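You operate a simulated robot arm through the tools that you are given. There is no shell and no other tool. Be economical: measure what you need, move in short steps, check, and stop when the job is done.

You run a simulated two-armed robot. Do the job below in one go: nothing can be reset, and whatever is moved stays where it is left.

## Task
Fill tube T9 to about 40 ml at the tap and add two squeezes of blue dye.
Fine: yellow switch on for the tap and off again; tube back in its pocket, dropper bottle back; leave the other tubes. Set down upright: what you pick out, dropper bottle.

The check looks at the end state, three seconds after you hand in, the way a careful person would. Anything else that was tipped, shoved, dropped, spilled or broken makes it a failure.

## Robot
Two 7-joint arms with two-finger parallel grippers on one trunk, on a base that drives. Base frame: it is fixed to the floor where the robot stands at the start and does not move with it; the origin is under the middle of the robot, x ahead of it, y to its left, z up. Lengths are in m, angles in rad, forces in N, time in s.
The left shoulder is at the start at [0.07, 0.163, 1.17], the right one opposite. With the tool pointing down near the work surface each hand reaches from about 0.36 to 0.88 m from the robot's upright axis, wherever it stands, measured 20 degrees to its own side. Places, roughly: yellow switch [0.5, 0, 0.8]. Payload 3.43 kg a hand.
The tool frame of a hand sits at the grasp point between the pads (the TCP): z along the fingers, y along the line on which they close. The tips reach 0.034 m beyond it. Largest opening 0.128 m; finger width 0.024, thickness 0.012; the body of the gripper, 0.048 by 0.13 m, starts 0.096 m behind the TCP.
Orientation is told as [roll, pitch, yaw] about the base's x, y, z axes, in that order, counted from this pose: with the fingers straight down and closing along the base's y, the tool's x points along the base's -x, its y along +y and its z along -z.

## Interface
- The arms move only by the tool send_rows. It takes "left_rows", "right_rows" or both (then of equal length, played together; a hand with none holds still); each is one flat list of numbers, 7 for each row, row after row: the finger opening in m, from 0 to 0.128, then the shift along the base's x, y, z in m, then the turn, a rotation vector about the base's x, y, z in rad. In form: [claw, dx, dy, dz, ax, ay, az, claw, dx, dy, dz, ax, ay, az, ...]. A call has 1 to 20 rows; each row shifts and turns the commanded pose from where the row before left it. A row lasts 0.2 s, in which the tool goes at most 0.05 m and 0.15 rad; a call with a longer step from one row to the next is refused whole, and so is a gripper value outside its range. Where a pose cannot be reached the arm comes as near as it can. A force on the tool above 70 N (or 10 N above the force at the start of the call, whichever is more), or a blocked arm, ends the call early, and 0.2 s more pass. The fingers move at their own pace (about 0.153 m/s each) and stop on an object; they squeeze with about 21 N. The grip force told is the motor's: it shows also when the fingers shut on nothing. Time passes only in rows, and 0.2 s behind the last, so rows that do not move let the fingers close. It gives the time, the measured TCP pose, the force on the tool (base axes), the opening and the grip force at its end, in the units of the frame above (readings bear some noise), with the torque about the TCP (base axes, N m) and any sound that the robot's microphone picked up.
- Cameras (640 x 400 px; columns grow to the right, rows downward): "scene" is now at [0.1366, -0.0083, 1.3936]; the picture's right is [-0.11, -0.99, 0.00], its down [-0.60, 0.07, -0.80] and it looks along [0.79, -0.09, -0.60] (base axes); focal length 250 px, centre (320, 200). "left" rides on the left gripper at [0.076, 0.011, -0.16] in its tool frame; the picture's right is [-0.15, 0.99, 0.00], its down [-0.88, -0.13, -0.46] and it looks along [-0.45, -0.07, 0.89] (tool axes); focal length 234 px, centre (320, 200). "right" rides on the right gripper at [0.076, -0.011, -0.16] in its tool frame; the picture's right is [0.15, 0.99, 0.00], its down [-0.88, 0.13, -0.46] and it looks along [-0.45, 0.07, 0.89] (tool axes); focal length 234 px, centre (320, 200). There is no depth. A picture from a camera that has moved, and an enlarged one, comes with that camera's place and axes in the base frame and with its lens.
- capture(camera): a new picture of that camera. It takes no simulated time.
- raise_lower(by): slides the trunk up (or, below 0, down) by that many m; the arms and the scene camera ride with it, the base frame stays. It gives what a move gives, with no picture.
- drive_base(legs): drives the robot by 1 to 6 legs, each [ahead, left, turn to the left] in m, m and rad, along the robot's own axes; the way and the turn of a leg run together, so that a leg with both is an arc; at most 1.5 m and 3.142 rad a leg. The arms and the cameras ride along, it lands a little off, and it stops where it bumps. It gives what a move gives.
- turn_head(pan, tilt): turns the head with the scene camera to pan (to the left, within 1.501 rad either way) and tilt (down, from -0.506 to 1.204), counted from straight ahead of the robot. It gives what a move gives.
- enlarge(camera, box): a new picture of the part [left, top, right, bottom] of that camera's present view, enlarged. It takes no simulated time.
- close_job(): hands the job in; it is judged then, once.

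Work in short steps. Places have to be worked out from the pictures, the camera data and where the tool is seen: move nearer, look again, correct. Check each grasp and each placing, and mend what went wrong. You have 120 turns and 108 pictures in all, those below and enlarged ones among them. Open the grippers and draw the arms clear of the work before you hand the job in, unless the task says otherwise; then end with one line.

The tools are called after "Emit:" by a JSON object that holds its "api" and its "payload". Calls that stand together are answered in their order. send_rows: Moves the arms, as the interface text tells. Its arguments: {"type":"object","properties":{"left_rows":{"type":"array","items":{"type":"number"}},"right_rows":{"type":"array","items":{"type":"number"}}},"required":[]} The other tools are called the same way: raise_lower (by) slides the trunk up or down; drive_base (legs) drives the base; turn_head (pan, tilt) turns the head that bears the scene camera; capture (camera) takes a picture; enlarge (camera, box) takes an enlarged picture of a part of a camera's view; close_job () hands the job in.

At the start:

```text
clock: 0.0
left_tool_pos: [0.6596, 0.2995, 1.1752]
left_tcp_rot: [-0.001, 0.002, 0.003]
left_contact_force: [-0.3, -0.9, 0.1]
left_wrist_torque: [0.0, 0.01, 0.02]
left_opening: 0.128
left_gripper_force: 0.1
right_tool_pos: [0.5419, -0.2608, 1.1841]
right_tcp_rot: [0.002, 0.0, 0.0]
right_contact_force: [-0.3, -0.6, 0.0]
right_wrist_torque: [-0.01, -0.04, -0.01]
right_opening: 0.128
right_gripper_force: 0.2
trunk travel left (down, up): [-0.65, 0.29]
robot x, y, heading: [-0.002, -0.0014, -0.001]
head pan, tilt: [-0.108, 0.646]
```

scene: 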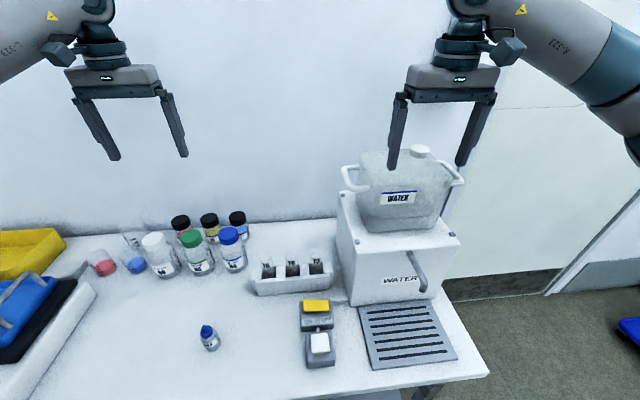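
right: 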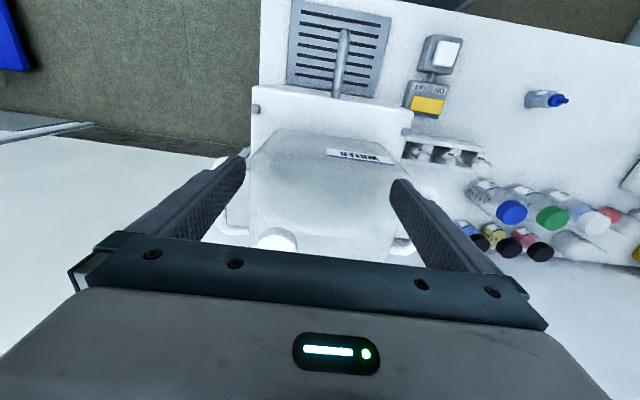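
left: 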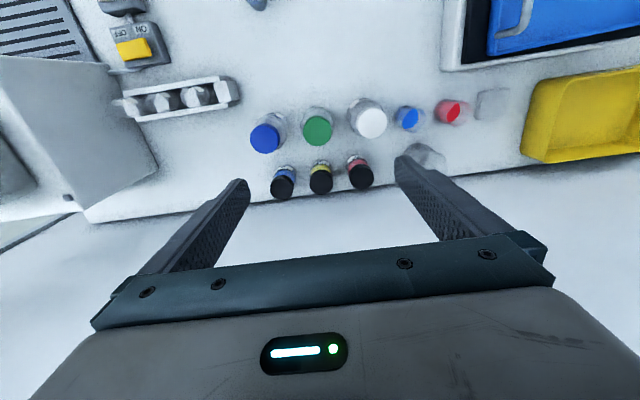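

I start by looking closer at the rack, the switches, tap and the dropper bottle.

Emit:
{"api": "enlarge", "payload": {"camera": "scene", "box": [240, 220, 360, 300]}}

Emit:
{"api": "enlarge", "payload": {"camera": "scene", "box": [280, 230, 480, 380]}}

Emit:
{"api": "enlarge", "payload": {"camera": "scene", "box": [80, 200, 260, 360]}}

```text
5.00 times, centred on (300, 260) of scene
camera zoom: at [0.1366, -0.0083, 1.3936], right [-0.11, -0.99, 0.0], down [-0.6, 0.07, -0.8], along [0.79, -0.09, -0.6], focal length 1251 px, centre (420, -100)
```

zoom: 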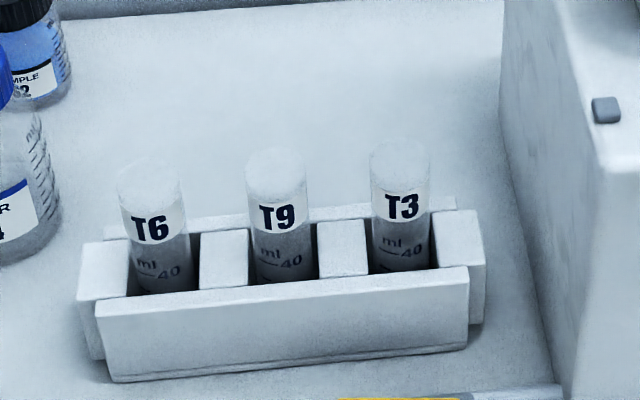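

```text
2.67 times, centred on (380, 305) of scene
camera zoom: at [0.1366, -0.0083, 1.3936], right [-0.11, -0.99, 0.0], down [-0.6, 0.07, -0.8], along [0.79, -0.09, -0.6], focal length 667 px, centre (160, -80)
```

zoom: 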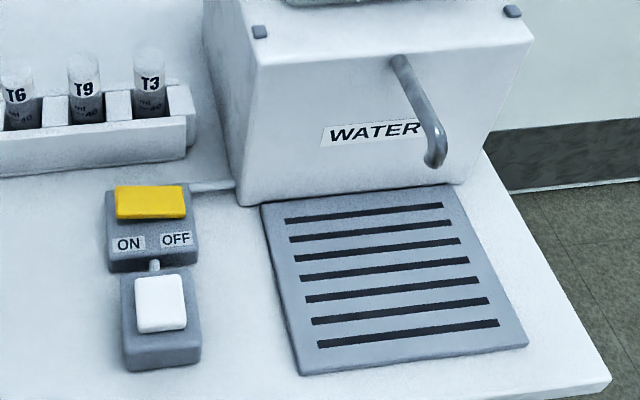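

```text
2.50 times, centred on (170, 280) of scene
camera zoom: at [0.1366, -0.0083, 1.3936], right [-0.11, -0.99, 0.0], down [-0.6, 0.07, -0.8], along [0.79, -0.09, -0.6], focal length 626 px, centre (695, 0)
```

zoom: 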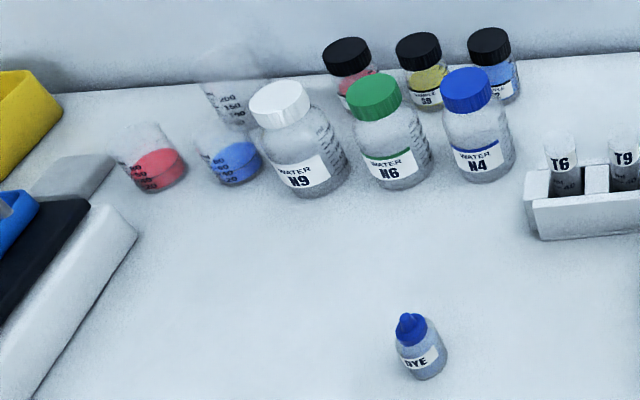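

T9 is the middle tube, roughly at (0.57, 0.02), top at z≈0.90. The spout tip is near (0.40, -0.24, 0.95) and the dye bottle near (0.42, 0.21). I plan tilted side grasps, so I back the base off a little for arm room and look again.

Emit:
{"api": "drive_base", "payload": {"legs": [[-0.15, 0, 0]]}}

Emit:
{"api": "turn_head", "payload": {"pan": -0.05, "tilt": 0.6}}

Emit:
{"api": "capture", "payload": {"camera": "scene"}}

```text
clock: 1.4
left_tool_pos: [0.5109, 0.3008, 1.1743]
left_tcp_rot: [-0.001, 0.001, 0.003]
left_contact_force: [-1.0, 0.8, 0.6]
left_wrist_torque: [0.0, 0.04, 0.01]
left_opening: 0.128
left_gripper_force: 0.1
right_tool_pos: [0.3952, -0.26, 1.1833]
right_tcp_rot: [-0.001, 0.002, 0.003]
right_contact_force: [-0.3, 0.0, -1.3]
right_wrist_torque: [-0.01, 0.02, -0.01]
right_opening: 0.1279
right_gripper_force: 0.0
trunk travel left (down, up): [-0.65, 0.29]
robot x, y, heading: [-0.1503, -0.0012, 0.007]
head pan, tilt: [-0.108, 0.646]
```

```text
clock: 2.0
left_tool_pos: [0.5084, 0.3002, 1.1752]
left_tcp_rot: [-0.002, -0.001, 0.003]
left_contact_force: [-0.3, -0.6, 0.7]
left_wrist_torque: [0.01, -0.01, -0.03]
left_opening: 0.1281
left_gripper_force: 0.0
right_tool_pos: [0.3936, -0.2603, 1.1843]
right_tcp_rot: [-0.001, -0.001, 0.002]
right_contact_force: [0.3, -0.1, 0.0]
right_wrist_torque: [0.01, -0.04, -0.03]
right_opening: 0.1277
right_gripper_force: 0.2
trunk travel left (down, up): [-0.65, 0.29]
robot x, y, heading: [-0.1502, -0.0012, 0.003]
head pan, tilt: [-0.051, 0.6]
```

```text
101 pictures are left
camera scene: at [-0.0115, -0.0034, 1.3977], right [-0.05, -1.0, 0.0], down [-0.56, 0.03, -0.83], along [0.82, -0.04, -0.56], focal length 250 px, centre (320, 200)
```

scene: 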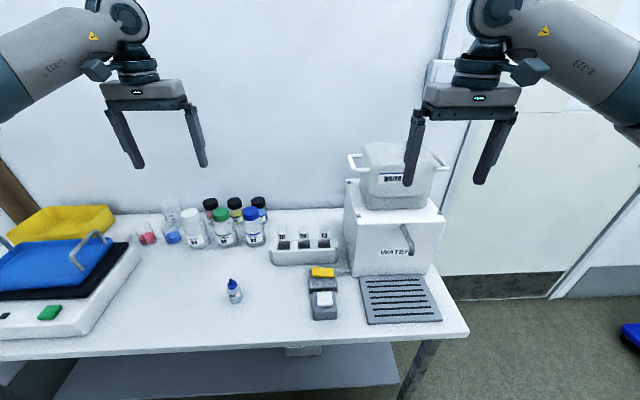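

Both hands tilt about 50° forward and move to standoffs: the right ahead of T9, the left ahead of the dye bottle.

Emit:
{"api": "send_rows", "payload": {"right_rows": [0.128, 0.007, 0.035, -0.02, 0, -0.1125, 0, 0.128, 0.007, 0.035, -0.02, 0, -0.1125, 0, 0.128, 0.007, 0.035, -0.02, 0, -0.1125, 0, 0.128, 0.007, 0.035, -0.02, 0, -0.1125, 0, 0.128, 0.007, 0.035, -0.02, 0, -0.1125, 0, 0.128, 0.007, 0.035, -0.02, 0, -0.1125, 0, 0.128, 0.007, 0.035, -0.02, 0, -0.1125, 0, 0.128, 0.007, 0.035, -0.02, 0, -0.1125, 0], "left_rows": [0.128, -0.02, -0.01, -0.025, 0, -0.1125, 0, 0.128, -0.02, -0.01, -0.025, 0, -0.1125, 0, 0.128, -0.02, -0.01, -0.025, 0, -0.1125, 0, 0.128, -0.02, -0.01, -0.025, 0, -0.1125, 0, 0.128, -0.02, -0.01, -0.025, 0, -0.1125, 0, 0.128, -0.02, -0.01, -0.025, 0, -0.1125, 0, 0.128, -0.02, -0.01, -0.025, 0, -0.1125, 0, 0.128, -0.02, -0.01, -0.025, 0, -0.1125, 0]}}

Emit:
{"api": "capture", "payload": {"camera": "right"}}

Emit:
{"api": "capture", "payload": {"camera": "left"}}

Emit:
{"api": "capture", "payload": {"camera": "scene"}}

```text
clock: 3.8
left_tool_pos: [0.4138, 0.2189, 0.9682]
left_tcp_rot: [-0.008, -0.901, 0.007]
left_contact_force: [0.1, 1.0, -1.2]
left_wrist_torque: [0.0, 0.0, -0.07]
left_opening: 0.1279
left_gripper_force: 0.0
left hand out of reach, approached as far as the arm can: row 7, 8
right_tool_pos: [0.4475, 0.0222, 1.0235]
right_tcp_rot: [-0.004, -0.901, 0.004]
right_contact_force: [1.3, 1.5, -0.7]
right_wrist_torque: [-0.02, -0.01, -0.02]
right_opening: 0.1278
right_gripper_force: 0.1
trunk travel left (down, up): [-0.65, 0.29]
robot x, y, heading: [-0.1484, 0.0014, 0.002]
head pan, tilt: [-0.051, 0.6]
```

```text
100 pictures are left
camera right: at [0.2758, 0.0111, 1.0643], right [-0.09, 0.99, -0.12], down [0.19, 0.13, 0.97], along [0.98, 0.07, -0.2], focal length 234 px, centre (320, 200)
```

right: 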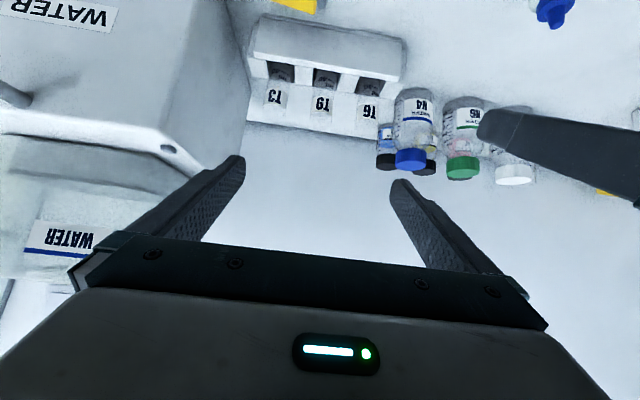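

```text
99 pictures are left
camera left: at [0.2405, 0.2301, 1.0089], right [0.09, 0.99, 0.11], down [0.19, -0.13, 0.97], along [0.98, -0.07, -0.2], focal length 234 px, centre (320, 200)
```

left: 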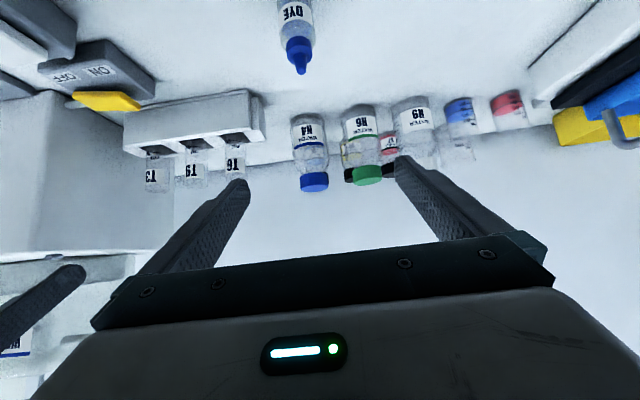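

```text
98 pictures are left
camera scene: at [-0.0097, -0.001, 1.3976], right [-0.05, -1.0, 0.0], down [-0.57, 0.03, -0.82], along [0.82, -0.04, -0.57], focal length 250 px, centre (320, 200)
```

scene: 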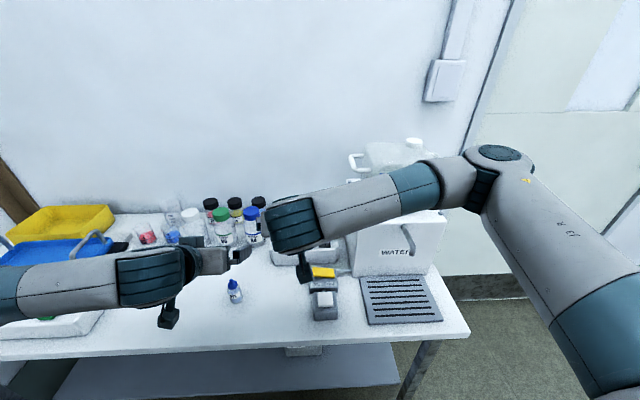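

The left arm is too cramped at this tilt. T9's axis triangulates to about (0.57, 0.018). I back off another 0.15 m.

Emit:
{"api": "drive_base", "payload": {"legs": [[-0.15, 0, 0]]}}

Emit:
{"api": "send_rows", "payload": {"right_rows": [0.07, 0.0, -0.03, 0, 0, 0, 0, 0.07, 0.0, -0.03, 0, 0, 0, 0, 0.07, 0, -0.03, 0, 0, 0, 0], "left_rows": [0.08, 0.02, 0, -0.02, 0, 0, 0, 0.08, 0.02, 0, -0.02, 0, 0, 0, 0.08, 0.02, 0, -0.02, 0, 0, 0]}}

Emit:
{"api": "capture", "payload": {"camera": "left"}}

Emit:
{"api": "capture", "payload": {"camera": "scene"}}

```text
clock: 5.2
left_tool_pos: [0.2579, 0.2171, 0.9708]
left_tcp_rot: [-0.002, -0.9, 0.005]
left_contact_force: [0.0, -0.2, 0.9]
left_wrist_torque: [0.01, 0.01, -0.04]
left_opening: 0.128
left_gripper_force: 0.1
right_tool_pos: [0.2938, 0.0193, 1.0242]
right_tcp_rot: [-0.001, -0.902, 0.003]
right_contact_force: [-0.5, 0.2, -0.7]
right_wrist_torque: [0.0, 0.02, 0.0]
right_opening: 0.1281
right_gripper_force: 0.0
trunk travel left (down, up): [-0.65, 0.29]
robot x, y, heading: [-0.3007, 0.0014, 0.001]
head pan, tilt: [-0.051, 0.6]
```

```text
clock: 6.0
left_tool_pos: [0.3188, 0.2177, 0.9102]
left_tcp_rot: [-0.002, -0.901, 0.005]
left_contact_force: [0.4, 0.0, 1.1]
left_wrist_torque: [0.03, -0.01, 0.02]
left_opening: 0.0799
left_gripper_force: 0.2
right_tool_pos: [0.2954, -0.0708, 1.0239]
right_tcp_rot: [0.0, -0.901, 0.001]
right_contact_force: [0.5, -0.2, -0.1]
right_wrist_torque: [0.01, 0.05, -0.02]
right_opening: 0.07
right_gripper_force: 0.2
trunk travel left (down, up): [-0.65, 0.29]
robot x, y, heading: [-0.3028, -0.0014, 0.003]
head pan, tilt: [-0.051, 0.6]
```

```text
97 pictures are left
camera left: at [0.1462, 0.2279, 0.9489], right [0.09, 0.99, 0.11], down [0.19, -0.13, 0.97], along [0.98, -0.06, -0.2], focal length 234 px, centre (320, 200)
```

left: 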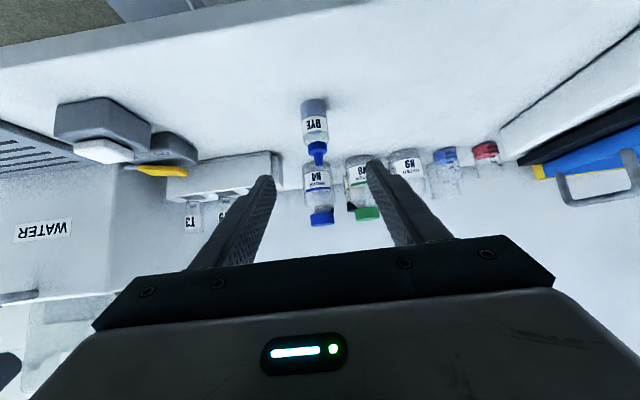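

```text
96 pictures are left
camera scene: at [-0.1638, -0.0049, 1.3976], right [-0.05, -1.0, 0.0], down [-0.56, 0.03, -0.82], along [0.82, -0.04, -0.57], focal length 250 px, centre (320, 200)
```

scene: 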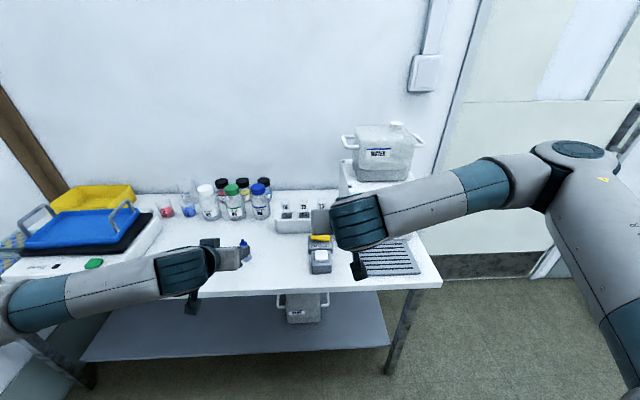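

The bottle sits near (0.43, 0.215), about 0.08 tall. Before grasping anything I test in free air whether the left wrist can roll over (needed to invert the bottle).

Emit:
{"api": "send_rows", "payload": {"left_rows": [0.08, 0.02, 0.01, 0.03, 0, -0.134, 0, 0.08, 0.02, 0.01, 0.03, 0, -0.134, 0, 0.08, 0.02, 0.01, 0.03, 0, -0.134, 0, 0.08, 0.02, 0.01, 0.03, 0, -0.134, 0, 0.08, 0.02, 0.01, 0.03, 0, -0.134, 0, 0.08, 0, 0, 0, 0.15, 0, 0, 0.08, 0, 0, 0, 0.15, 0, 0, 0.08, 0, 0, 0, 0.15, 0, 0, 0.08, 0, 0, 0, 0.15, 0, 0, 0.08, 0, 0, 0, 0.15, 0, 0, 0.08, 0, 0, 0, 0.15, 0, 0, 0.08, 0, 0, 0, 0.15, 0, 0, 0.08, 0, 0, 0, 0.15, 0, 0, 0.08, 0, 0, 0, 0.15, 0, 0, 0.08, 0, 0, 0, 0.15, 0, 0, 0.08, 0, 0, 0, 0.15, 0, 0, 0.08, 0, 0, 0, 0.15, 0, 0]}}

```text
clock: 9.6
left_tool_pos: [0.2602, 0.4156, 1.0286]
left_tcp_rot: [1.109, -0.595, -1.087]
left_contact_force: [0.7, -1.2, -0.4]
left_wrist_torque: [0.02, 0.01, 0.02]
left_opening: 0.0796
left_gripper_force: 0.2
left hand out of reach, approached as far as the arm can: row 1, 2, 3, 4, 5, 6, 7, 8, 9, 10, 11, 12, 13, 14, 15, 16, 17
right_tool_pos: [0.2948, -0.07, 1.0247]
right_tcp_rot: [-0.001, -0.898, 0.004]
right_contact_force: [0.3, 0.1, -0.4]
right_wrist_torque: [0.03, -0.01, -0.02]
right_opening: 0.0697
right_gripper_force: 0.1
trunk travel left (down, up): [-0.65, 0.29]
robot x, y, heading: [-0.3018, -0.0004, -0.003]
head pan, tilt: [-0.051, 0.6]
```

The left arm cannot pitch further from here. I undo that motion and look at what pose results.

Emit:
{"api": "send_rows", "payload": {"left_rows": [0.08, 0, 0, 0, -0.15, 0, 0, 0.08, 0, 0, 0, -0.15, 0, 0, 0.08, 0, 0, 0, -0.15, 0, 0, 0.08, 0, 0, 0, -0.15, 0, 0, 0.08, 0, 0, 0, -0.15, 0, 0, 0.08, 0, 0, 0, -0.15, 0, 0, 0.08, 0, 0, 0, -0.15, 0, 0, 0.08, 0, 0, 0, -0.15, 0, 0, 0.08, 0, 0, 0, -0.15, 0, 0, 0.08, 0, 0, 0, -0.15, 0, 0, 0.08, 0, 0, 0, -0.15, 0, 0, 0.08, 0, 0, 0, -0.15, 0, 0]}}

Emit:
{"api": "raise_lower", "payload": {"by": -0.2}}

```text
clock: 12.2
left_tool_pos: [0.2602, 0.4152, 1.0288]
left_tcp_rot: [-1.442, -0.624, 1.077]
left_contact_force: [0.2, -0.8, 0.5]
left_wrist_torque: [0.0, 0.02, 0.02]
left_opening: 0.08
left_gripper_force: 0.0
right_tool_pos: [0.2931, -0.0696, 1.0237]
right_tcp_rot: [-0.001, -0.901, 0.004]
right_contact_force: [-0.2, 0.6, -0.8]
right_wrist_torque: [-0.01, 0.02, 0.0]
right_opening: 0.0702
right_gripper_force: 0.1
trunk travel left (down, up): [-0.65, 0.29]
robot x, y, heading: [-0.3003, -0.0041, 0.003]
head pan, tilt: [-0.051, 0.6]
```

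```text
clock: 14.4
left_tool_pos: [0.2595, 0.4151, 0.8281]
left_tcp_rot: [-1.44, -0.624, 1.074]
left_contact_force: [0.6, 0.1, -0.2]
left_wrist_torque: [-0.03, 0.01, -0.01]
left_opening: 0.08
left_gripper_force: 0.1
right_tool_pos: [0.2944, -0.0705, 0.8244]
right_tcp_rot: [-0.001, -0.902, 0.003]
right_contact_force: [0.0, -0.2, -0.3]
right_wrist_torque: [-0.02, 0.0, -0.02]
right_opening: 0.0701
right_gripper_force: 0.0
trunk travel left (down, up): [-0.45, 0.49]
robot x, y, heading: [-0.3031, -0.0015, -0.0]
head pan, tilt: [-0.051, 0.6]
```

Trunk is now 0.2 m lower. I raise both hands a bit and roll the left back level to see whether near-horizontal is reachable with the lower trunk.

Emit:
{"api": "send_rows", "payload": {"left_rows": [0.08, 0, 0, 0.02, 0.136, 0, 0, 0.08, 0, 0, 0.02, 0.136, 0, 0, 0.08, 0, 0, 0.02, 0.136, 0, 0, 0.08, 0, 0, 0.02, 0.136, 0, 0, 0.08, 0, 0, 0.02, 0.136, 0, 0, 0.08, 0, 0, 0.02, 0.136, 0, 0, 0.08, 0, 0, 0.02, 0.136, 0, 0], "right_rows": [0.07, 0, -0.005, 0.02, 0, 0, 0, 0.07, 0, -0.005, 0.02, 0, 0, 0, 0.07, 0, -0.005, 0.02, 0, 0, 0, 0.07, 0, -0.005, 0.02, 0, 0, 0, 0.07, 0, -0.005, 0.02, 0, 0, 0, 0.07, 0, -0.005, 0.02, 0, 0, 0, 0.07, 0, -0.005, 0.02, 0, 0, 0]}}

Emit:
{"api": "capture", "payload": {"camera": "scene"}}

```text
clock: 16.0
left_tool_pos: [0.2602, 0.4142, 0.9706]
left_tcp_rot: [0.009, -1.168, -0.168]
left_contact_force: [-1.5, -0.1, 0.5]
left_wrist_torque: [0.0, 0.01, 0.01]
left_opening: 0.08
left_gripper_force: 0.1
right_tool_pos: [0.2953, -0.1069, 0.9633]
right_tcp_rot: [-0.002, -0.902, 0.002]
right_contact_force: [-0.2, -0.3, -0.6]
right_wrist_torque: [0.01, -0.02, 0.01]
right_opening: 0.0697
right_gripper_force: 0.1
trunk travel left (down, up): [-0.45, 0.49]
robot x, y, heading: [-0.3039, -0.0007, -0.0]
head pan, tilt: [-0.051, 0.6]
```

```text
95 pictures are left
camera scene: at [-0.1653, -0.0047, 1.1976], right [-0.05, -1.0, 0.0], down [-0.56, 0.03, -0.83], along [0.82, -0.04, -0.56], focal length 250 px, centre (320, 200)
```

scene: 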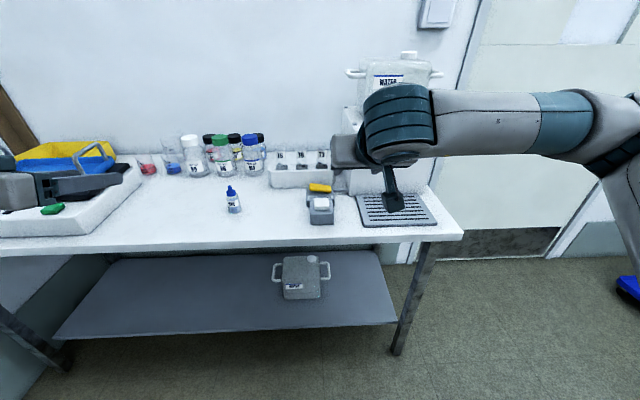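

Reachable now. I test inversion again, more forward, with a roll of 2.8 rad.

Emit:
{"api": "send_rows", "payload": {"left_rows": [0.08, 0.025, -0.03, 0.01, 0, -0.05, 0.024, 0.08, 0.025, -0.03, 0.01, 0, -0.05, 0.024, 0.08, 0.025, -0.03, 0.01, 0, -0.05, 0.024, 0.08, 0.025, -0.03, 0.01, 0, -0.05, 0.024, 0.08, 0.025, -0.03, 0.01, 0, -0.05, 0.024, 0.08, 0.025, -0.03, 0.01, 0, -0.05, 0.024, 0.08, 0.025, -0.03, 0.01, 0, -0.05, 0.024]}}

Emit:
{"api": "send_rows", "payload": {"left_rows": [0.08, 0, 0, 0, 0.15, 0, 0, 0.08, 0, 0, 0, 0.15, 0, 0, 0.08, 0, 0, 0, 0.15, 0, 0, 0.08, 0, 0, 0, 0.15, 0, 0, 0.08, 0, 0, 0, 0.15, 0, 0, 0.08, 0, 0, 0, 0.15, 0, 0, 0.08, 0, 0, 0, 0.15, 0, 0, 0.08, 0, 0, 0, 0.15, 0, 0, 0.08, 0, 0, 0, 0.15, 0, 0, 0.08, 0, 0, 0, 0.15, 0, 0, 0.08, 0, 0, 0, 0.15, 0, 0, 0.08, 0, 0, 0, 0.15, 0, 0, 0.08, 0, 0, 0, 0.15, 0, 0, 0.08, 0, 0, 0, 0.15, 0, 0, 0.08, 0, 0, 0, 0.15, 0, 0, 0.08, 0, 0, 0, 0.15, 0, 0, 0.08, 0, 0, 0, 0.15, 0, 0, 0.08, 0, 0, 0, 0.15, 0, 0, 0.08, 0, 0, 0, 0.15, 0, 0, 0.08, 0, 0, 0, 0.15, 0, 0]}}

```text
clock: 17.6
left_tool_pos: [0.4353, 0.2024, 1.0381]
left_tcp_rot: [0.444, -1.506, -0.428]
left_contact_force: [0.4, -0.4, -0.3]
left_wrist_torque: [-0.03, 0.0, 0.07]
left_opening: 0.0802
left_gripper_force: 0.0
right_tool_pos: [0.296, -0.1047, 0.9617]
right_tcp_rot: [0.0, -0.9, 0.003]
right_contact_force: [-0.3, 0.7, 0.6]
right_wrist_torque: [0.02, -0.01, 0.0]
right_opening: 0.0698
right_gripper_force: 0.2
trunk travel left (down, up): [-0.45, 0.49]
robot x, y, heading: [-0.3027, 0.0017, 0.0]
head pan, tilt: [-0.051, 0.6]
```

```text
clock: 21.8
left_tool_pos: [0.4191, 0.2949, 1.08]
left_tcp_rot: [1.547, 0.222, -1.507]
left_contact_force: [-0.2, -0.6, -0.4]
left_wrist_torque: [0.0, 0.0, 0.01]
left_opening: 0.0802
left_gripper_force: 0.0
left hand out of reach, approached as far as the arm can: row 6, 7, 9, 11, 12, 13, 14, 15, 16, 17, 18, 19, 20
right_tool_pos: [0.2956, -0.1034, 0.9634]
right_tcp_rot: [-0.002, -0.9, 0.002]
right_contact_force: [0.5, -1.1, 0.5]
right_wrist_torque: [-0.01, -0.03, -0.01]
right_opening: 0.0703
right_gripper_force: 0.0
trunk travel left (down, up): [-0.45, 0.49]
robot x, y, heading: [-0.3024, 0.0028, 0.001]
head pan, tilt: [-0.051, 0.6]
```

Positive roll stops near +1.8 rad. I try the negative direction.

Emit:
{"api": "send_rows", "payload": {"left_rows": [0.08, 0, 0, 0, -0.15, 0, 0, 0.08, 0, 0, 0, -0.15, 0, 0, 0.08, 0, 0, 0, -0.15, 0, 0, 0.08, 0, 0, 0, -0.15, 0, 0, 0.08, 0, 0, 0, -0.15, 0, 0, 0.08, 0, 0, 0, -0.15, 0, 0, 0.08, 0, 0, 0, -0.15, 0, 0, 0.08, 0, 0, 0, -0.15, 0, 0, 0.08, 0, 0, 0, -0.15, 0, 0, 0.08, 0, 0, 0, -0.15, 0, 0, 0.08, 0, 0, 0, -0.15, 0, 0, 0.08, 0, 0, 0, -0.15, 0, 0, 0.08, 0, 0, 0, -0.15, 0, 0, 0.08, 0, 0, 0, -0.15, 0, 0, 0.08, 0, 0, 0, -0.15, 0, 0, 0.08, 0, 0, 0, -0.15, 0, 0, 0.08, 0, 0, 0, -0.15, 0, 0, 0.08, 0, 0, 0, -0.15, 0, 0, 0.08, 0, 0, 0, -0.15, 0, 0, 0.08, 0, 0, 0, -0.15, 0, 0]}}

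Emit:
{"api": "send_rows", "payload": {"left_rows": [0.08, 0, 0, 0, -0.15, 0, 0, 0.08, 0, 0, 0, -0.15, 0, 0, 0.08, 0, 0, 0, -0.15, 0, 0, 0.08, 0, 0, 0, -0.15, 0, 0, 0.08, 0, 0, 0, -0.15, 0, 0, 0.08, 0, 0, 0, -0.15, 0, 0, 0.08, 0, 0, 0, -0.15, 0, 0, 0.08, 0, 0, 0, -0.15, 0, 0, 0.08, 0, 0, 0, -0.15, 0, 0, 0.08, 0, 0, 0, -0.15, 0, 0]}}

```text
clock: 26.0
left_tool_pos: [0.4173, 0.2965, 1.083]
left_tcp_rot: [-1.576, -0.361, 1.501]
left_contact_force: [-0.8, -1.0, 0.7]
left_wrist_torque: [-0.05, 0.01, 0.03]
left_opening: 0.0802
left_gripper_force: 0.0
right_tool_pos: [0.2964, -0.1048, 0.963]
right_tcp_rot: [-0.004, -0.901, 0.005]
right_contact_force: [-0.2, -0.3, -0.7]
right_wrist_torque: [0.0, 0.03, 0.0]
right_opening: 0.0701
right_gripper_force: 0.1
trunk travel left (down, up): [-0.45, 0.49]
robot x, y, heading: [-0.3042, -0.0001, 0.001]
head pan, tilt: [-0.051, 0.6]
```

```text
clock: 28.2
left_tool_pos: [0.4111, 0.2988, 1.1224]
left_tcp_rot: [-1.721, 1.134, 1.441]
left_contact_force: [-0.6, -0.2, 0.2]
left_wrist_torque: [0.03, 0.02, -0.02]
left_opening: 0.0797
left_gripper_force: 0.0
left hand out of reach, approached as far as the arm can: row 1, 2, 3, 4, 5, 6, 7, 9
right_tool_pos: [0.2936, -0.1043, 0.9632]
right_tcp_rot: [-0.001, -0.9, 0.004]
right_contact_force: [-0.4, 0.0, -0.2]
right_wrist_torque: [-0.01, 0.04, -0.01]
right_opening: 0.0701
right_gripper_force: 0.0
trunk travel left (down, up): [-0.45, 0.49]
robot x, y, heading: [-0.3028, -0.0034, -0.001]
head pan, tilt: [-0.051, 0.6]
```

Negative roll reaches about −2.7 rad — good enough to invert the bottle. I roll the left back and park it aside.

Emit:
{"api": "send_rows", "payload": {"left_rows": [0.08, 0, 0, 0, 0.15, 0, 0, 0.08, 0, 0, 0, 0.15, 0, 0, 0.08, 0, 0, 0, 0.15, 0, 0, 0.08, 0, 0, 0, 0.15, 0, 0, 0.08, 0, 0, 0, 0.15, 0, 0, 0.08, 0, 0, 0, 0.15, 0, 0, 0.08, 0, 0, 0, 0.15, 0, 0, 0.08, 0, 0, 0, 0.15, 0, 0, 0.08, 0, 0, 0, 0.15, 0, 0, 0.08, 0, 0, 0, 0.15, 0, 0, 0.08, 0, 0, 0, 0.15, 0, 0, 0.08, 0, 0, 0, 0.15, 0, 0, 0.08, 0, 0, 0, 0.15, 0, 0, 0.08, 0, 0, 0, 0.15, 0, 0, 0.08, 0, 0, 0, 0.15, 0, 0, 0.08, 0, 0, 0, 0.15, 0, 0, 0.08, 0, 0, 0, 0.15, 0, 0, 0.08, 0, 0, 0, 0.15, 0, 0]}}

Emit:
{"api": "send_rows", "payload": {"left_rows": [0.0, -0.01, 0.02, -0.01, 0, 0.1, 0, 0.0, -0.01, 0.02, -0.01, 0, 0.1, 0, 0.0, -0.01, 0.02, -0.01, 0, 0.1, 0, 0.0, -0.01, 0.02, -0.01, 0, 0.1, 0, 0.0, -0.01, 0.02, -0.01, 0, 0.1, 0, 0.0, -0.01, 0.02, -0.01, 0, 0.1, 0], "right_rows": [0.06, 0.03, 0.02, -0.01, 0, 0, 0, 0.06, 0.03, 0.02, -0.01, 0, 0, 0, 0.06, 0.03, 0.02, -0.01, 0, 0, 0, 0.06, 0.03, 0.02, -0.01, 0, 0, 0, 0.06, 0.03, 0.02, -0.005, 0, 0, 0, 0.06, 0.03, 0.022, 0, 0, 0, 0]}}

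Emit:
{"api": "capture", "payload": {"camera": "right"}}

Emit:
{"api": "capture", "payload": {"camera": "scene"}}

```text
clock: 32.0
left_tool_pos: [0.4095, 0.2998, 1.1198]
left_tcp_rot: [-0.096, -1.509, 0.058]
left_contact_force: [-0.7, 0.2, 0.3]
left_wrist_torque: [-0.05, -0.01, -0.01]
left_opening: 0.0803
left_gripper_force: 0.1
right_tool_pos: [0.2959, -0.1049, 0.9626]
right_tcp_rot: [-0.002, -0.901, 0.003]
right_contact_force: [-0.4, -0.7, -0.6]
right_wrist_torque: [0.0, 0.02, 0.02]
right_opening: 0.0698
right_gripper_force: 0.1
trunk travel left (down, up): [-0.45, 0.49]
robot x, y, heading: [-0.3031, -0.0006, -0.001]
head pan, tilt: [-0.051, 0.6]
```

```text
clock: 33.4
left_tool_pos: [0.3504, 0.4237, 1.0579]
left_tcp_rot: [-0.055, -0.909, 0.016]
left_contact_force: [-0.7, 0.5, 0.0]
left_wrist_torque: [-0.04, -0.06, -0.09]
left_opening: 0.0
left_gripper_force: 21.8
right_tool_pos: [0.4754, 0.0219, 0.9198]
right_tcp_rot: [-0.008, -0.901, 0.01]
right_contact_force: [0.2, 1.8, 0.2]
right_wrist_torque: [-0.03, -0.01, -0.07]
right_opening: 0.06
right_gripper_force: 0.1
trunk travel left (down, up): [-0.45, 0.49]
robot x, y, heading: [-0.3036, -0.0018, -0.002]
head pan, tilt: [-0.051, 0.6]
```

```text
94 pictures are left
camera right: at [0.304, 0.0119, 0.9598], right [-0.09, 0.99, -0.12], down [0.19, 0.14, 0.97], along [0.98, 0.07, -0.2], focal length 234 px, centre (320, 200)
```

right: 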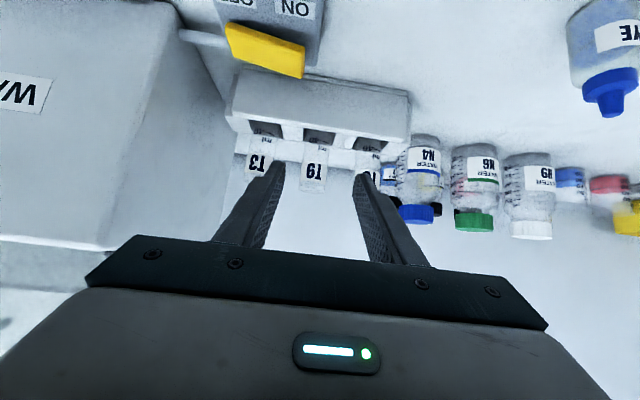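

```text
93 pictures are left
camera scene: at [-0.1639, 0.0005, 1.1975], right [-0.05, -1.0, 0.0], down [-0.56, 0.02, -0.82], along [0.82, -0.04, -0.57], focal length 250 px, centre (320, 200)
```

scene: 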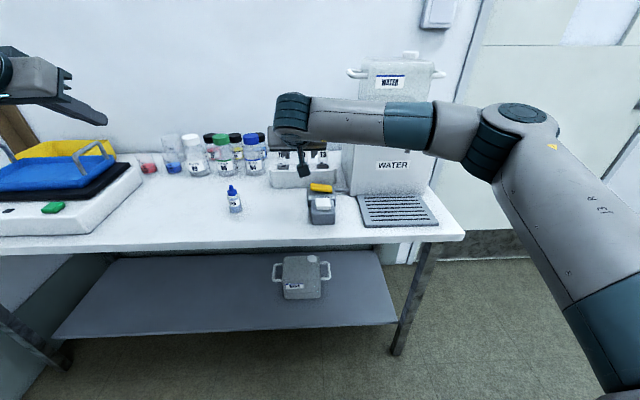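

T9 at y≈0.019, top z≈0.897. I advance the right hand with a narrowed opening (0.05) so the fingers pass between neighbours.

Emit:
{"api": "send_rows", "payload": {"right_rows": [0.05, 0.012, -0.001, -0.02, 0, 0, 0, 0.05, 0.012, -0.001, -0.02, 0, 0, 0, 0.05, 0.024, 0, 0, 0, 0, 0, 0.05, 0.024, 0, 0, 0, 0, 0, 0.05, 0.022, 0, 0, 0, 0, 0]}}

Emit:
{"api": "capture", "payload": {"camera": "right"}}

Emit:
{"api": "enlarge", "payload": {"camera": "scene", "box": [250, 120, 370, 200]}}

```text
clock: 34.6
left_tool_pos: [0.3494, 0.4204, 1.0597]
left_tcp_rot: [-0.05, -0.907, 0.011]
left_contact_force: [0.0, 0.8, 0.0]
left_wrist_torque: [0.03, -0.01, 0.01]
left_opening: 0.0
left_gripper_force: 20.8
right_tool_pos: [0.5698, 0.0153, 0.8774]
right_tcp_rot: [-0.003, -0.9, 0.002]
right_contact_force: [0.4, 0.1, -0.6]
right_wrist_torque: [0.04, 0.0, -0.01]
right_opening: 0.05
right_gripper_force: 0.1
trunk travel left (down, up): [-0.45, 0.49]
robot x, y, heading: [-0.3052, -0.0003, 0.003]
head pan, tilt: [-0.051, 0.6]
```

```text
92 pictures are left
camera right: at [0.3962, 0.0048, 0.9189], right [-0.09, 0.99, -0.12], down [0.19, 0.13, 0.97], along [0.98, 0.07, -0.2], focal length 234 px, centre (320, 200)
```

right: 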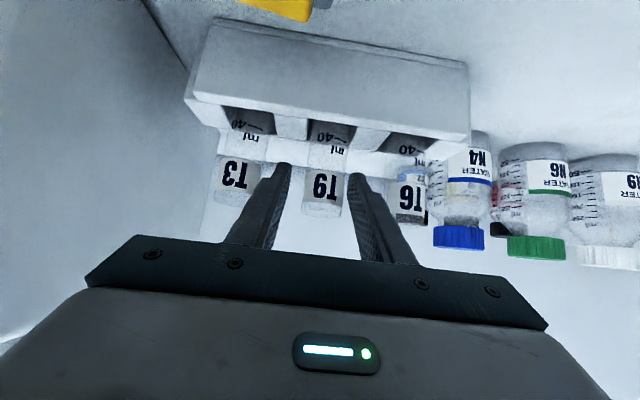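

```text
5.00 times, centred on (310, 160) of scene
camera zoom: at [-0.1643, -0.0032, 1.1976], right [-0.05, -1.0, 0.0], down [-0.56, 0.03, -0.82], along [0.82, -0.04, -0.57], focal length 1251 px, centre (370, 400)
```

zoom: 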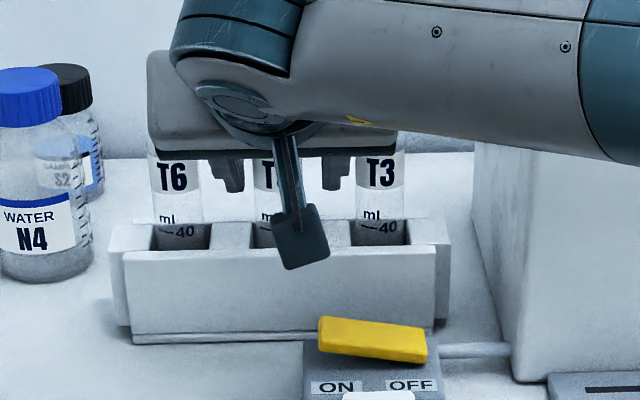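

T9 stands between the fingers, and the yellow rocker is pressed on the OFF side. I close on the tube.

Emit:
{"api": "send_rows", "payload": {"right_rows": [0.02, 0, 0.002, 0, 0, 0, 0, 0.02, 0, 0, 0, 0, 0, 0, 0.02, 0, 0, 0, 0, 0, 0]}}

Emit:
{"api": "capture", "payload": {"camera": "right"}}

```text
clock: 35.4
left_tool_pos: [0.3503, 0.4197, 1.06]
left_tcp_rot: [-0.047, -0.909, 0.013]
left_contact_force: [-0.8, -0.5, -0.2]
left_wrist_torque: [0.0, 0.02, -0.04]
left_opening: 0.0002
left_gripper_force: 20.9
right_tool_pos: [0.5691, 0.0169, 0.8788]
right_tcp_rot: [-0.001, -0.901, 0.003]
right_contact_force: [-1.0, -0.4, -0.3]
right_wrist_torque: [-0.03, -0.02, -0.02]
right_opening: 0.0303
right_gripper_force: 21.1
trunk travel left (down, up): [-0.45, 0.49]
robot x, y, heading: [-0.304, -0.0012, 0.0]
head pan, tilt: [-0.051, 0.6]
```

```text
90 pictures are left
camera right: at [0.3962, 0.0063, 0.9192], right [-0.09, 0.99, -0.12], down [0.19, 0.13, 0.97], along [0.98, 0.07, -0.2], focal length 234 px, centre (320, 200)
```

right: 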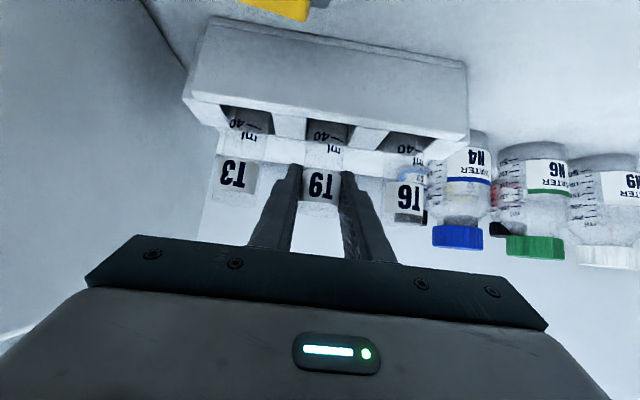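

Grip holds (0.030 opening, 21 N). I lift straight up.

Emit:
{"api": "send_rows", "payload": {"right_rows": [0.02, 0, 0, 0.02, 0, 0, 0, 0.02, 0, 0, 0.02, 0, 0, 0, 0.02, 0, 0, 0.02, 0, 0, 0, 0.02, 0, 0, 0.02, 0, 0, 0, 0.02, 0, 0, 0.02, 0, 0, 0]}}

Emit:
{"api": "capture", "payload": {"camera": "right"}}

Emit:
{"api": "enlarge", "payload": {"camera": "scene", "box": [240, 80, 440, 230]}}

```text
clock: 36.6
left_tool_pos: [0.3494, 0.4198, 1.0606]
left_tcp_rot: [-0.048, -0.909, 0.012]
left_contact_force: [-0.3, -0.2, -0.2]
left_wrist_torque: [0.03, -0.03, -0.03]
left_opening: 0.0004
left_gripper_force: 20.9
right_tool_pos: [0.5689, 0.0168, 0.9786]
right_tcp_rot: [-0.002, -0.899, 0.003]
right_contact_force: [-1.2, 0.2, -0.6]
right_wrist_torque: [0.02, 0.0, -0.01]
right_opening: 0.0305
right_gripper_force: 20.5
trunk travel left (down, up): [-0.45, 0.49]
robot x, y, heading: [-0.3051, 0.0008, -0.002]
head pan, tilt: [-0.051, 0.6]
```

```text
89 pictures are left
camera right: at [0.3963, 0.0071, 1.0191], right [-0.09, 0.99, -0.12], down [0.19, 0.13, 0.97], along [0.98, 0.07, -0.2], focal length 234 px, centre (320, 200)
```

right: 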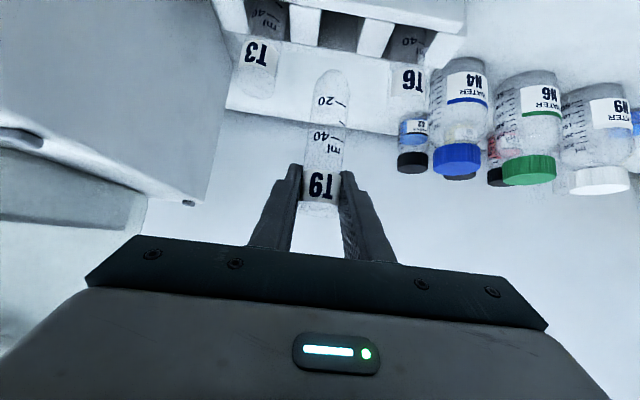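

```text
2.67 times, centred on (340, 155) of scene
camera zoom: at [-0.1648, -0.0033, 1.1976], right [-0.05, -1.0, 0.0], down [-0.56, 0.03, -0.83], along [0.82, -0.04, -0.56], focal length 667 px, centre (267, 320)
```

zoom: 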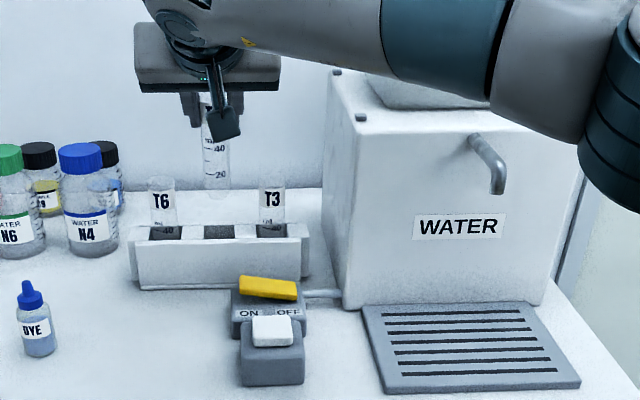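

The tube is out, open at the top, and its 40 mark faces the wrist camera. The spout outlet triangulates to (0.398, -0.244, 0.948). I back off, shift right, and stop short of the spout.

Emit:
{"api": "send_rows", "payload": {"right_rows": [0.02, -0.035, 0, 0, 0, 0, 0, 0.02, -0.035, 0, 0, 0, 0, 0, 0.02, -0.035, 0, 0, 0, 0, 0, 0.02, -0.035, 0, 0, 0, 0, 0, 0.02, -0.035, 0, 0, 0, 0, 0, 0.02, -0.035, 0, 0, 0, 0, 0, 0.02, -0.029, 0, 0, 0, 0, 0, 0.02, 0, -0.033, -0.008, 0, 0, 0, 0.02, 0, -0.033, -0.008, 0, 0, 0, 0.02, 0, -0.033, -0.008, 0, 0, 0, 0.02, 0, -0.033, -0.008, 0, 0, 0, 0.02, 0, -0.033, -0.008, 0, 0, 0, 0.02, 0, -0.033, -0.008, 0, 0, 0, 0.02, 0, -0.033, -0.008, 0, 0, 0, 0.02, 0, -0.03, -0.006, 0, 0, 0]}}

Emit:
{"api": "capture", "payload": {"camera": "right"}}

Emit:
{"api": "capture", "payload": {"camera": "scene"}}

```text
clock: 39.8
left_tool_pos: [0.3494, 0.4189, 1.0614]
left_tcp_rot: [-0.045, -0.912, 0.011]
left_contact_force: [0.3, -0.3, 0.3]
left_wrist_torque: [0.03, 0.01, 0.03]
left_opening: 0.0
left_gripper_force: 21.2
right_tool_pos: [0.3296, -0.2469, 0.9181]
right_tcp_rot: [-0.001, -0.899, 0.002]
right_contact_force: [0.2, 0.2, -1.2]
right_wrist_torque: [0.03, 0.01, -0.01]
right_opening: 0.0305
right_gripper_force: 20.3
trunk travel left (down, up): [-0.45, 0.49]
robot x, y, heading: [-0.3016, -0.003, 0.002]
head pan, tilt: [-0.051, 0.6]
```

```text
87 pictures are left
camera right: at [0.1569, -0.2573, 0.9591], right [-0.09, 0.99, -0.12], down [0.19, 0.13, 0.97], along [0.98, 0.07, -0.2], focal length 234 px, centre (320, 200)
```

right: 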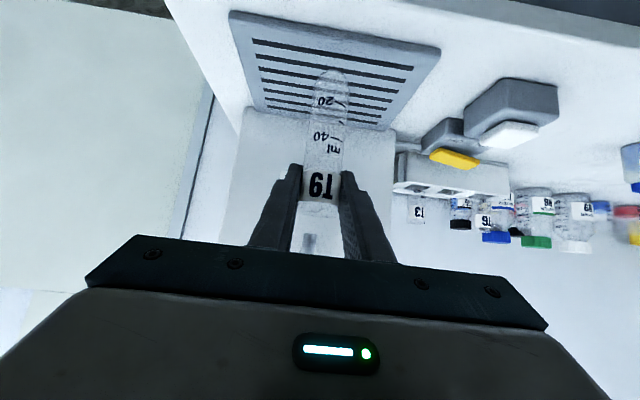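

```text
86 pictures are left
camera scene: at [-0.1648, -0.0047, 1.1977], right [-0.05, -1.0, 0.0], down [-0.56, 0.03, -0.83], along [0.82, -0.04, -0.56], focal length 250 px, centre (320, 200)
```

scene: 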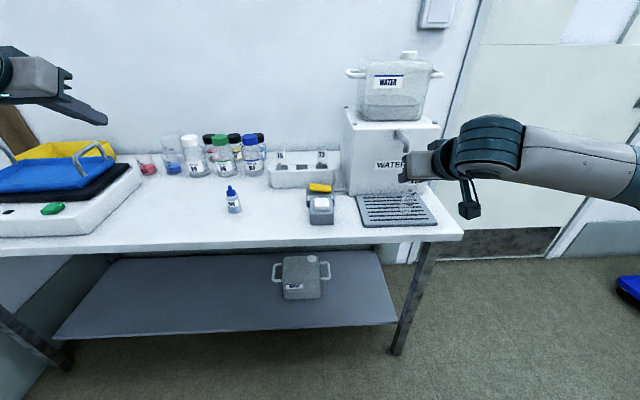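

The wrist view agrees: spout outlet at about (0.398, -0.245, 0.947). I move the tube mouth under it.

Emit:
{"api": "send_rows", "payload": {"right_rows": [0.02, 0.024, 0.0005, 0, 0, 0, 0, 0.02, 0.024, 0.0005, 0, 0, 0, 0, 0.02, 0.021, 0, 0, 0, 0, 0]}}

Emit:
{"api": "capture", "payload": {"camera": "right"}}

Emit:
{"api": "enlarge", "payload": {"camera": "scene", "box": [360, 110, 480, 190]}}

```text
clock: 40.6
left_tool_pos: [0.3516, 0.4188, 1.0598]
left_tcp_rot: [-0.047, -0.908, 0.011]
left_contact_force: [-0.5, -0.2, 0.0]
left_wrist_torque: [0.02, -0.01, -0.01]
left_opening: 0.0
left_gripper_force: 21.6
right_tool_pos: [0.3996, -0.2437, 0.9161]
right_tcp_rot: [-0.003, -0.899, 0.005]
right_contact_force: [0.2, 0.1, 0.1]
right_wrist_torque: [-0.03, 0.02, -0.02]
right_opening: 0.0306
right_gripper_force: 20.7
trunk travel left (down, up): [-0.45, 0.49]
robot x, y, heading: [-0.3057, 0.0009, 0.003]
head pan, tilt: [-0.051, 0.6]
```

```text
85 pictures are left
camera right: at [0.2276, -0.2538, 0.9574], right [-0.09, 0.99, -0.12], down [0.19, 0.13, 0.97], along [0.98, 0.07, -0.2], focal length 234 px, centre (320, 200)
```

right: 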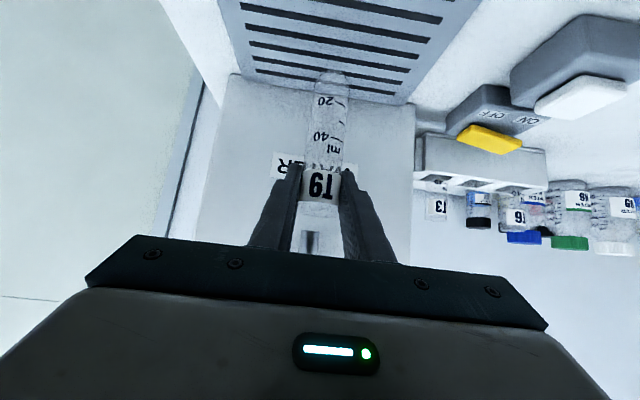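

```text
5.00 times, centred on (420, 150) of scene
camera zoom: at [-0.164, -0.0036, 1.1975], right [-0.05, -1.0, 0.0], down [-0.56, 0.03, -0.82], along [0.82, -0.04, -0.57], focal length 1251 px, centre (-180, 450)
```

zoom: 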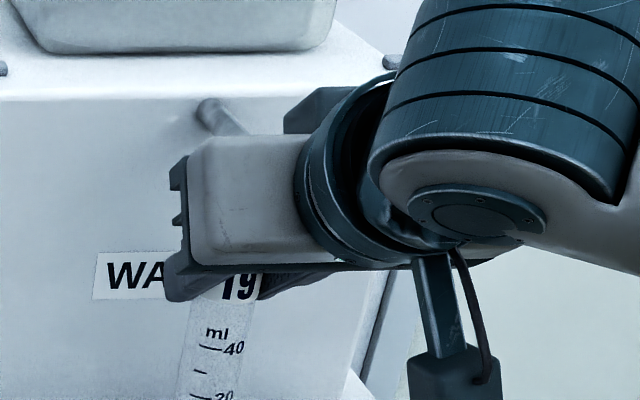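

The tube is under the spout. Now I bring the closed left gripper, pointing down, above the ON side of the rocker (rocker centre about (0.476, -0.036, 0.803), ON side y≈-0.013).

Emit:
{"api": "send_rows", "payload": {"left_rows": [0, 0.0105, -0.036, -0.01, 0.004, 0.075, 0, 0, 0.0105, -0.036, -0.01, 0.004, 0.075, 0, 0, 0.0105, -0.036, -0.01, 0.004, 0.075, 0, 0, 0.0105, -0.036, -0.01, 0.004, 0.075, 0, 0, 0.0105, -0.036, -0.01, 0.004, 0.075, 0, 0, 0.0105, -0.036, -0.01, 0.004, 0.075, 0, 0, 0.0105, -0.036, -0.01, 0.004, 0.075, 0, 0, 0.0105, -0.036, -0.01, 0.004, 0.075, 0, 0, 0.0105, -0.036, -0.01, 0.004, 0.075, 0, 0, 0.0105, -0.036, -0.01, 0.004, 0.075, 0, 0, 0.0105, -0.036, -0.01, 0.004, 0.075, 0, 0, 0.0105, -0.036, -0.01, 0.004, 0.075, 0]}}

Emit:
{"api": "capture", "payload": {"camera": "left"}}

Emit:
{"api": "capture", "payload": {"camera": "scene"}}

```text
clock: 43.2
left_tool_pos: [0.3878, 0.1892, 0.9705]
left_tcp_rot: [-0.011, -0.289, -0.012]
left_contact_force: [0.5, -0.5, -1.1]
left_wrist_torque: [0.02, 0.0, -0.02]
left_opening: 0.0
left_gripper_force: 21.0
left hand out of reach, approached as far as the arm can: row 7, 8, 9, 10, 11, 12
right_tool_pos: [0.4009, -0.2442, 0.9162]
right_tcp_rot: [-0.001, -0.897, 0.001]
right_contact_force: [0.1, -0.4, -0.2]
right_wrist_torque: [0.03, 0.01, 0.03]
right_opening: 0.0306
right_gripper_force: 20.6
trunk travel left (down, up): [-0.45, 0.49]
robot x, y, heading: [-0.2987, 0.0012, -0.001]
head pan, tilt: [-0.051, 0.6]
```

```text
83 pictures are left
camera left: at [0.2699, 0.204, 1.1009], right [0.15, 0.99, 0.03], down [0.71, -0.13, 0.69], along [0.68, -0.08, -0.72], focal length 234 px, centre (320, 200)
```

left: 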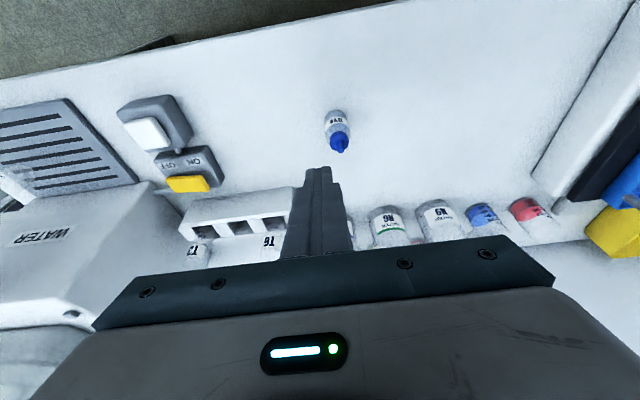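

```text
82 pictures are left
camera scene: at [-0.1635, -0.0039, 1.1975], right [-0.05, -1.0, 0.0], down [-0.57, 0.03, -0.82], along [0.82, -0.04, -0.57], focal length 250 px, centre (320, 200)
```

scene: 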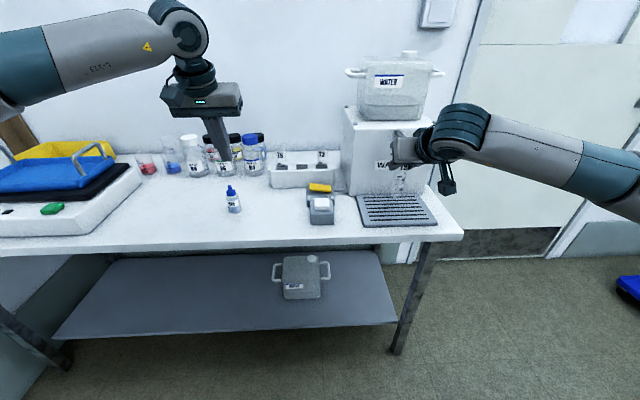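

With the low trunk the straight-down pose is out of reach to the side; a ~0.75 rad tilt works. I go to a hover over ON with that tilt.

Emit:
{"api": "send_rows", "payload": {"left_rows": [0, 0.0124, -0.0337, -0.01, 0.0, -0.075, 0, 0, 0.0124, -0.0337, -0.01, 0.0, -0.075, 0, 0, 0.0124, -0.0337, -0.01, 0.0, -0.075, 0, 0, 0.0124, -0.0337, -0.01, 0.0, -0.075, 0, 0, 0.0124, -0.0337, -0.01, 0.0, -0.075, 0, 0, 0.0124, -0.0337, -0.01, 0.0, -0.075, 0]}}

Emit:
{"api": "capture", "payload": {"camera": "left"}}

Emit:
{"api": "capture", "payload": {"camera": "scene"}}

```text
clock: 44.6
left_tool_pos: [0.3769, 0.1474, 0.9364]
left_tcp_rot: [-0.01, -0.52, -0.009]
left_contact_force: [-0.6, 0.4, 0.6]
left_wrist_torque: [0.01, -0.02, -0.03]
left_opening: 0.0
left_gripper_force: 20.6
left hand out of reach, approached as far as the arm can: row 1, 2, 3, 4, 5, 6
right_tool_pos: [0.3988, -0.2423, 0.9168]
right_tcp_rot: [-0.003, -0.9, 0.004]
right_contact_force: [-0.6, -0.1, -0.4]
right_wrist_torque: [0.01, 0.02, 0.03]
right_opening: 0.0305
right_gripper_force: 20.7
trunk travel left (down, up): [-0.45, 0.49]
robot x, y, heading: [-0.3003, -0.0008, -0.002]
head pan, tilt: [-0.051, 0.6]
```

```text
81 pictures are left
camera left: at [0.2315, 0.1598, 1.0376], right [0.14, 0.99, 0.06], down [0.54, -0.13, 0.83], along [0.83, -0.08, -0.55], focal length 234 px, centre (320, 200)
```

left: 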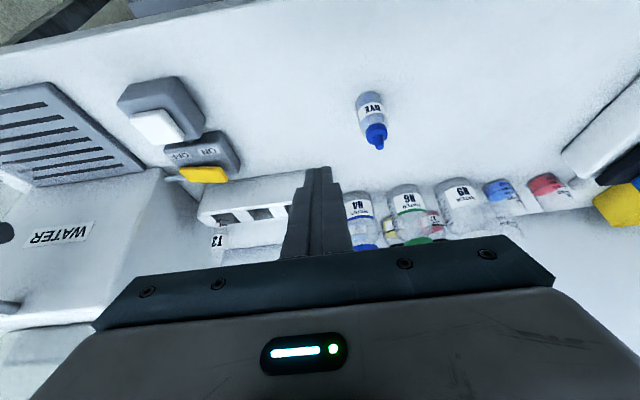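

```text
80 pictures are left
camera scene: at [-0.1649, -0.0031, 1.1977], right [-0.05, -1.0, 0.0], down [-0.56, 0.03, -0.83], along [0.82, -0.04, -0.56], focal length 250 px, centre (320, 200)
```

scene: 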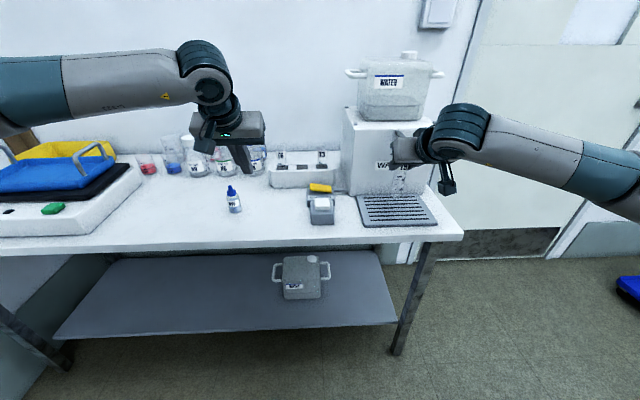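

The arm seems caught at a wrist limit; I return to the −0.9 pitch that worked for the right hand, then move over.

Emit:
{"api": "send_rows", "payload": {"left_rows": [0, 0, 0, 0.01, 0.0, -0.1, 0, 0, 0, 0, 0.01, 0.0, -0.1, 0, 0, 0, 0, 0.0, 0.0, -0.1, 0, 0, 0, 0, 0.0, 0.0, -0.08, 0]}}

Emit:
{"api": "send_rows", "payload": {"left_rows": [0, 0.015, -0.03, -0.005, 0.0, 0, 0, 0, 0.015, -0.03, -0.005, 0.0, 0, 0, 0, 0.015, -0.03, -0.005, 0.0, 0, 0, 0, 0.015, -0.03, -0.005, 0.0, 0, 0, 0, 0.015, -0.03, -0.005, 0.0, 0, 0]}}

```text
clock: 45.6
left_tool_pos: [0.3755, 0.1455, 0.9562]
left_tcp_rot: [-0.003, -0.935, -0.013]
left_contact_force: [0.1, 0.2, 0.3]
left_wrist_torque: [-0.01, 0.0, 0.0]
left_opening: 0.0
left_gripper_force: 21.2
right_tool_pos: [0.3998, -0.2434, 0.9163]
right_tcp_rot: [-0.003, -0.9, 0.004]
right_contact_force: [0.9, -0.7, -0.5]
right_wrist_torque: [-0.01, 0.03, 0.01]
right_opening: 0.0307
right_gripper_force: 20.9
trunk travel left (down, up): [-0.45, 0.49]
robot x, y, heading: [-0.3011, -0.0037, 0.0]
head pan, tilt: [-0.051, 0.6]
```

```text
clock: 46.8
left_tool_pos: [0.3866, 0.1257, 0.9516]
left_tcp_rot: [-0.002, -0.933, -0.015]
left_contact_force: [-0.8, 0.2, 0.3]
left_wrist_torque: [0.04, 0.01, -0.01]
left_opening: 0.0
left_gripper_force: 20.7
left hand out of reach, approached as far as the arm can: row 1, 2, 3, 4, 5
right_tool_pos: [0.3988, -0.2426, 0.9166]
right_tcp_rot: [-0.002, -0.899, 0.002]
right_contact_force: [0.5, -0.1, -0.1]
right_wrist_torque: [-0.01, -0.01, 0.02]
right_opening: 0.0309
right_gripper_force: 21.2
trunk travel left (down, up): [-0.45, 0.49]
robot x, y, heading: [-0.3004, 0.001, 0.001]
head pan, tilt: [-0.051, 0.6]
```

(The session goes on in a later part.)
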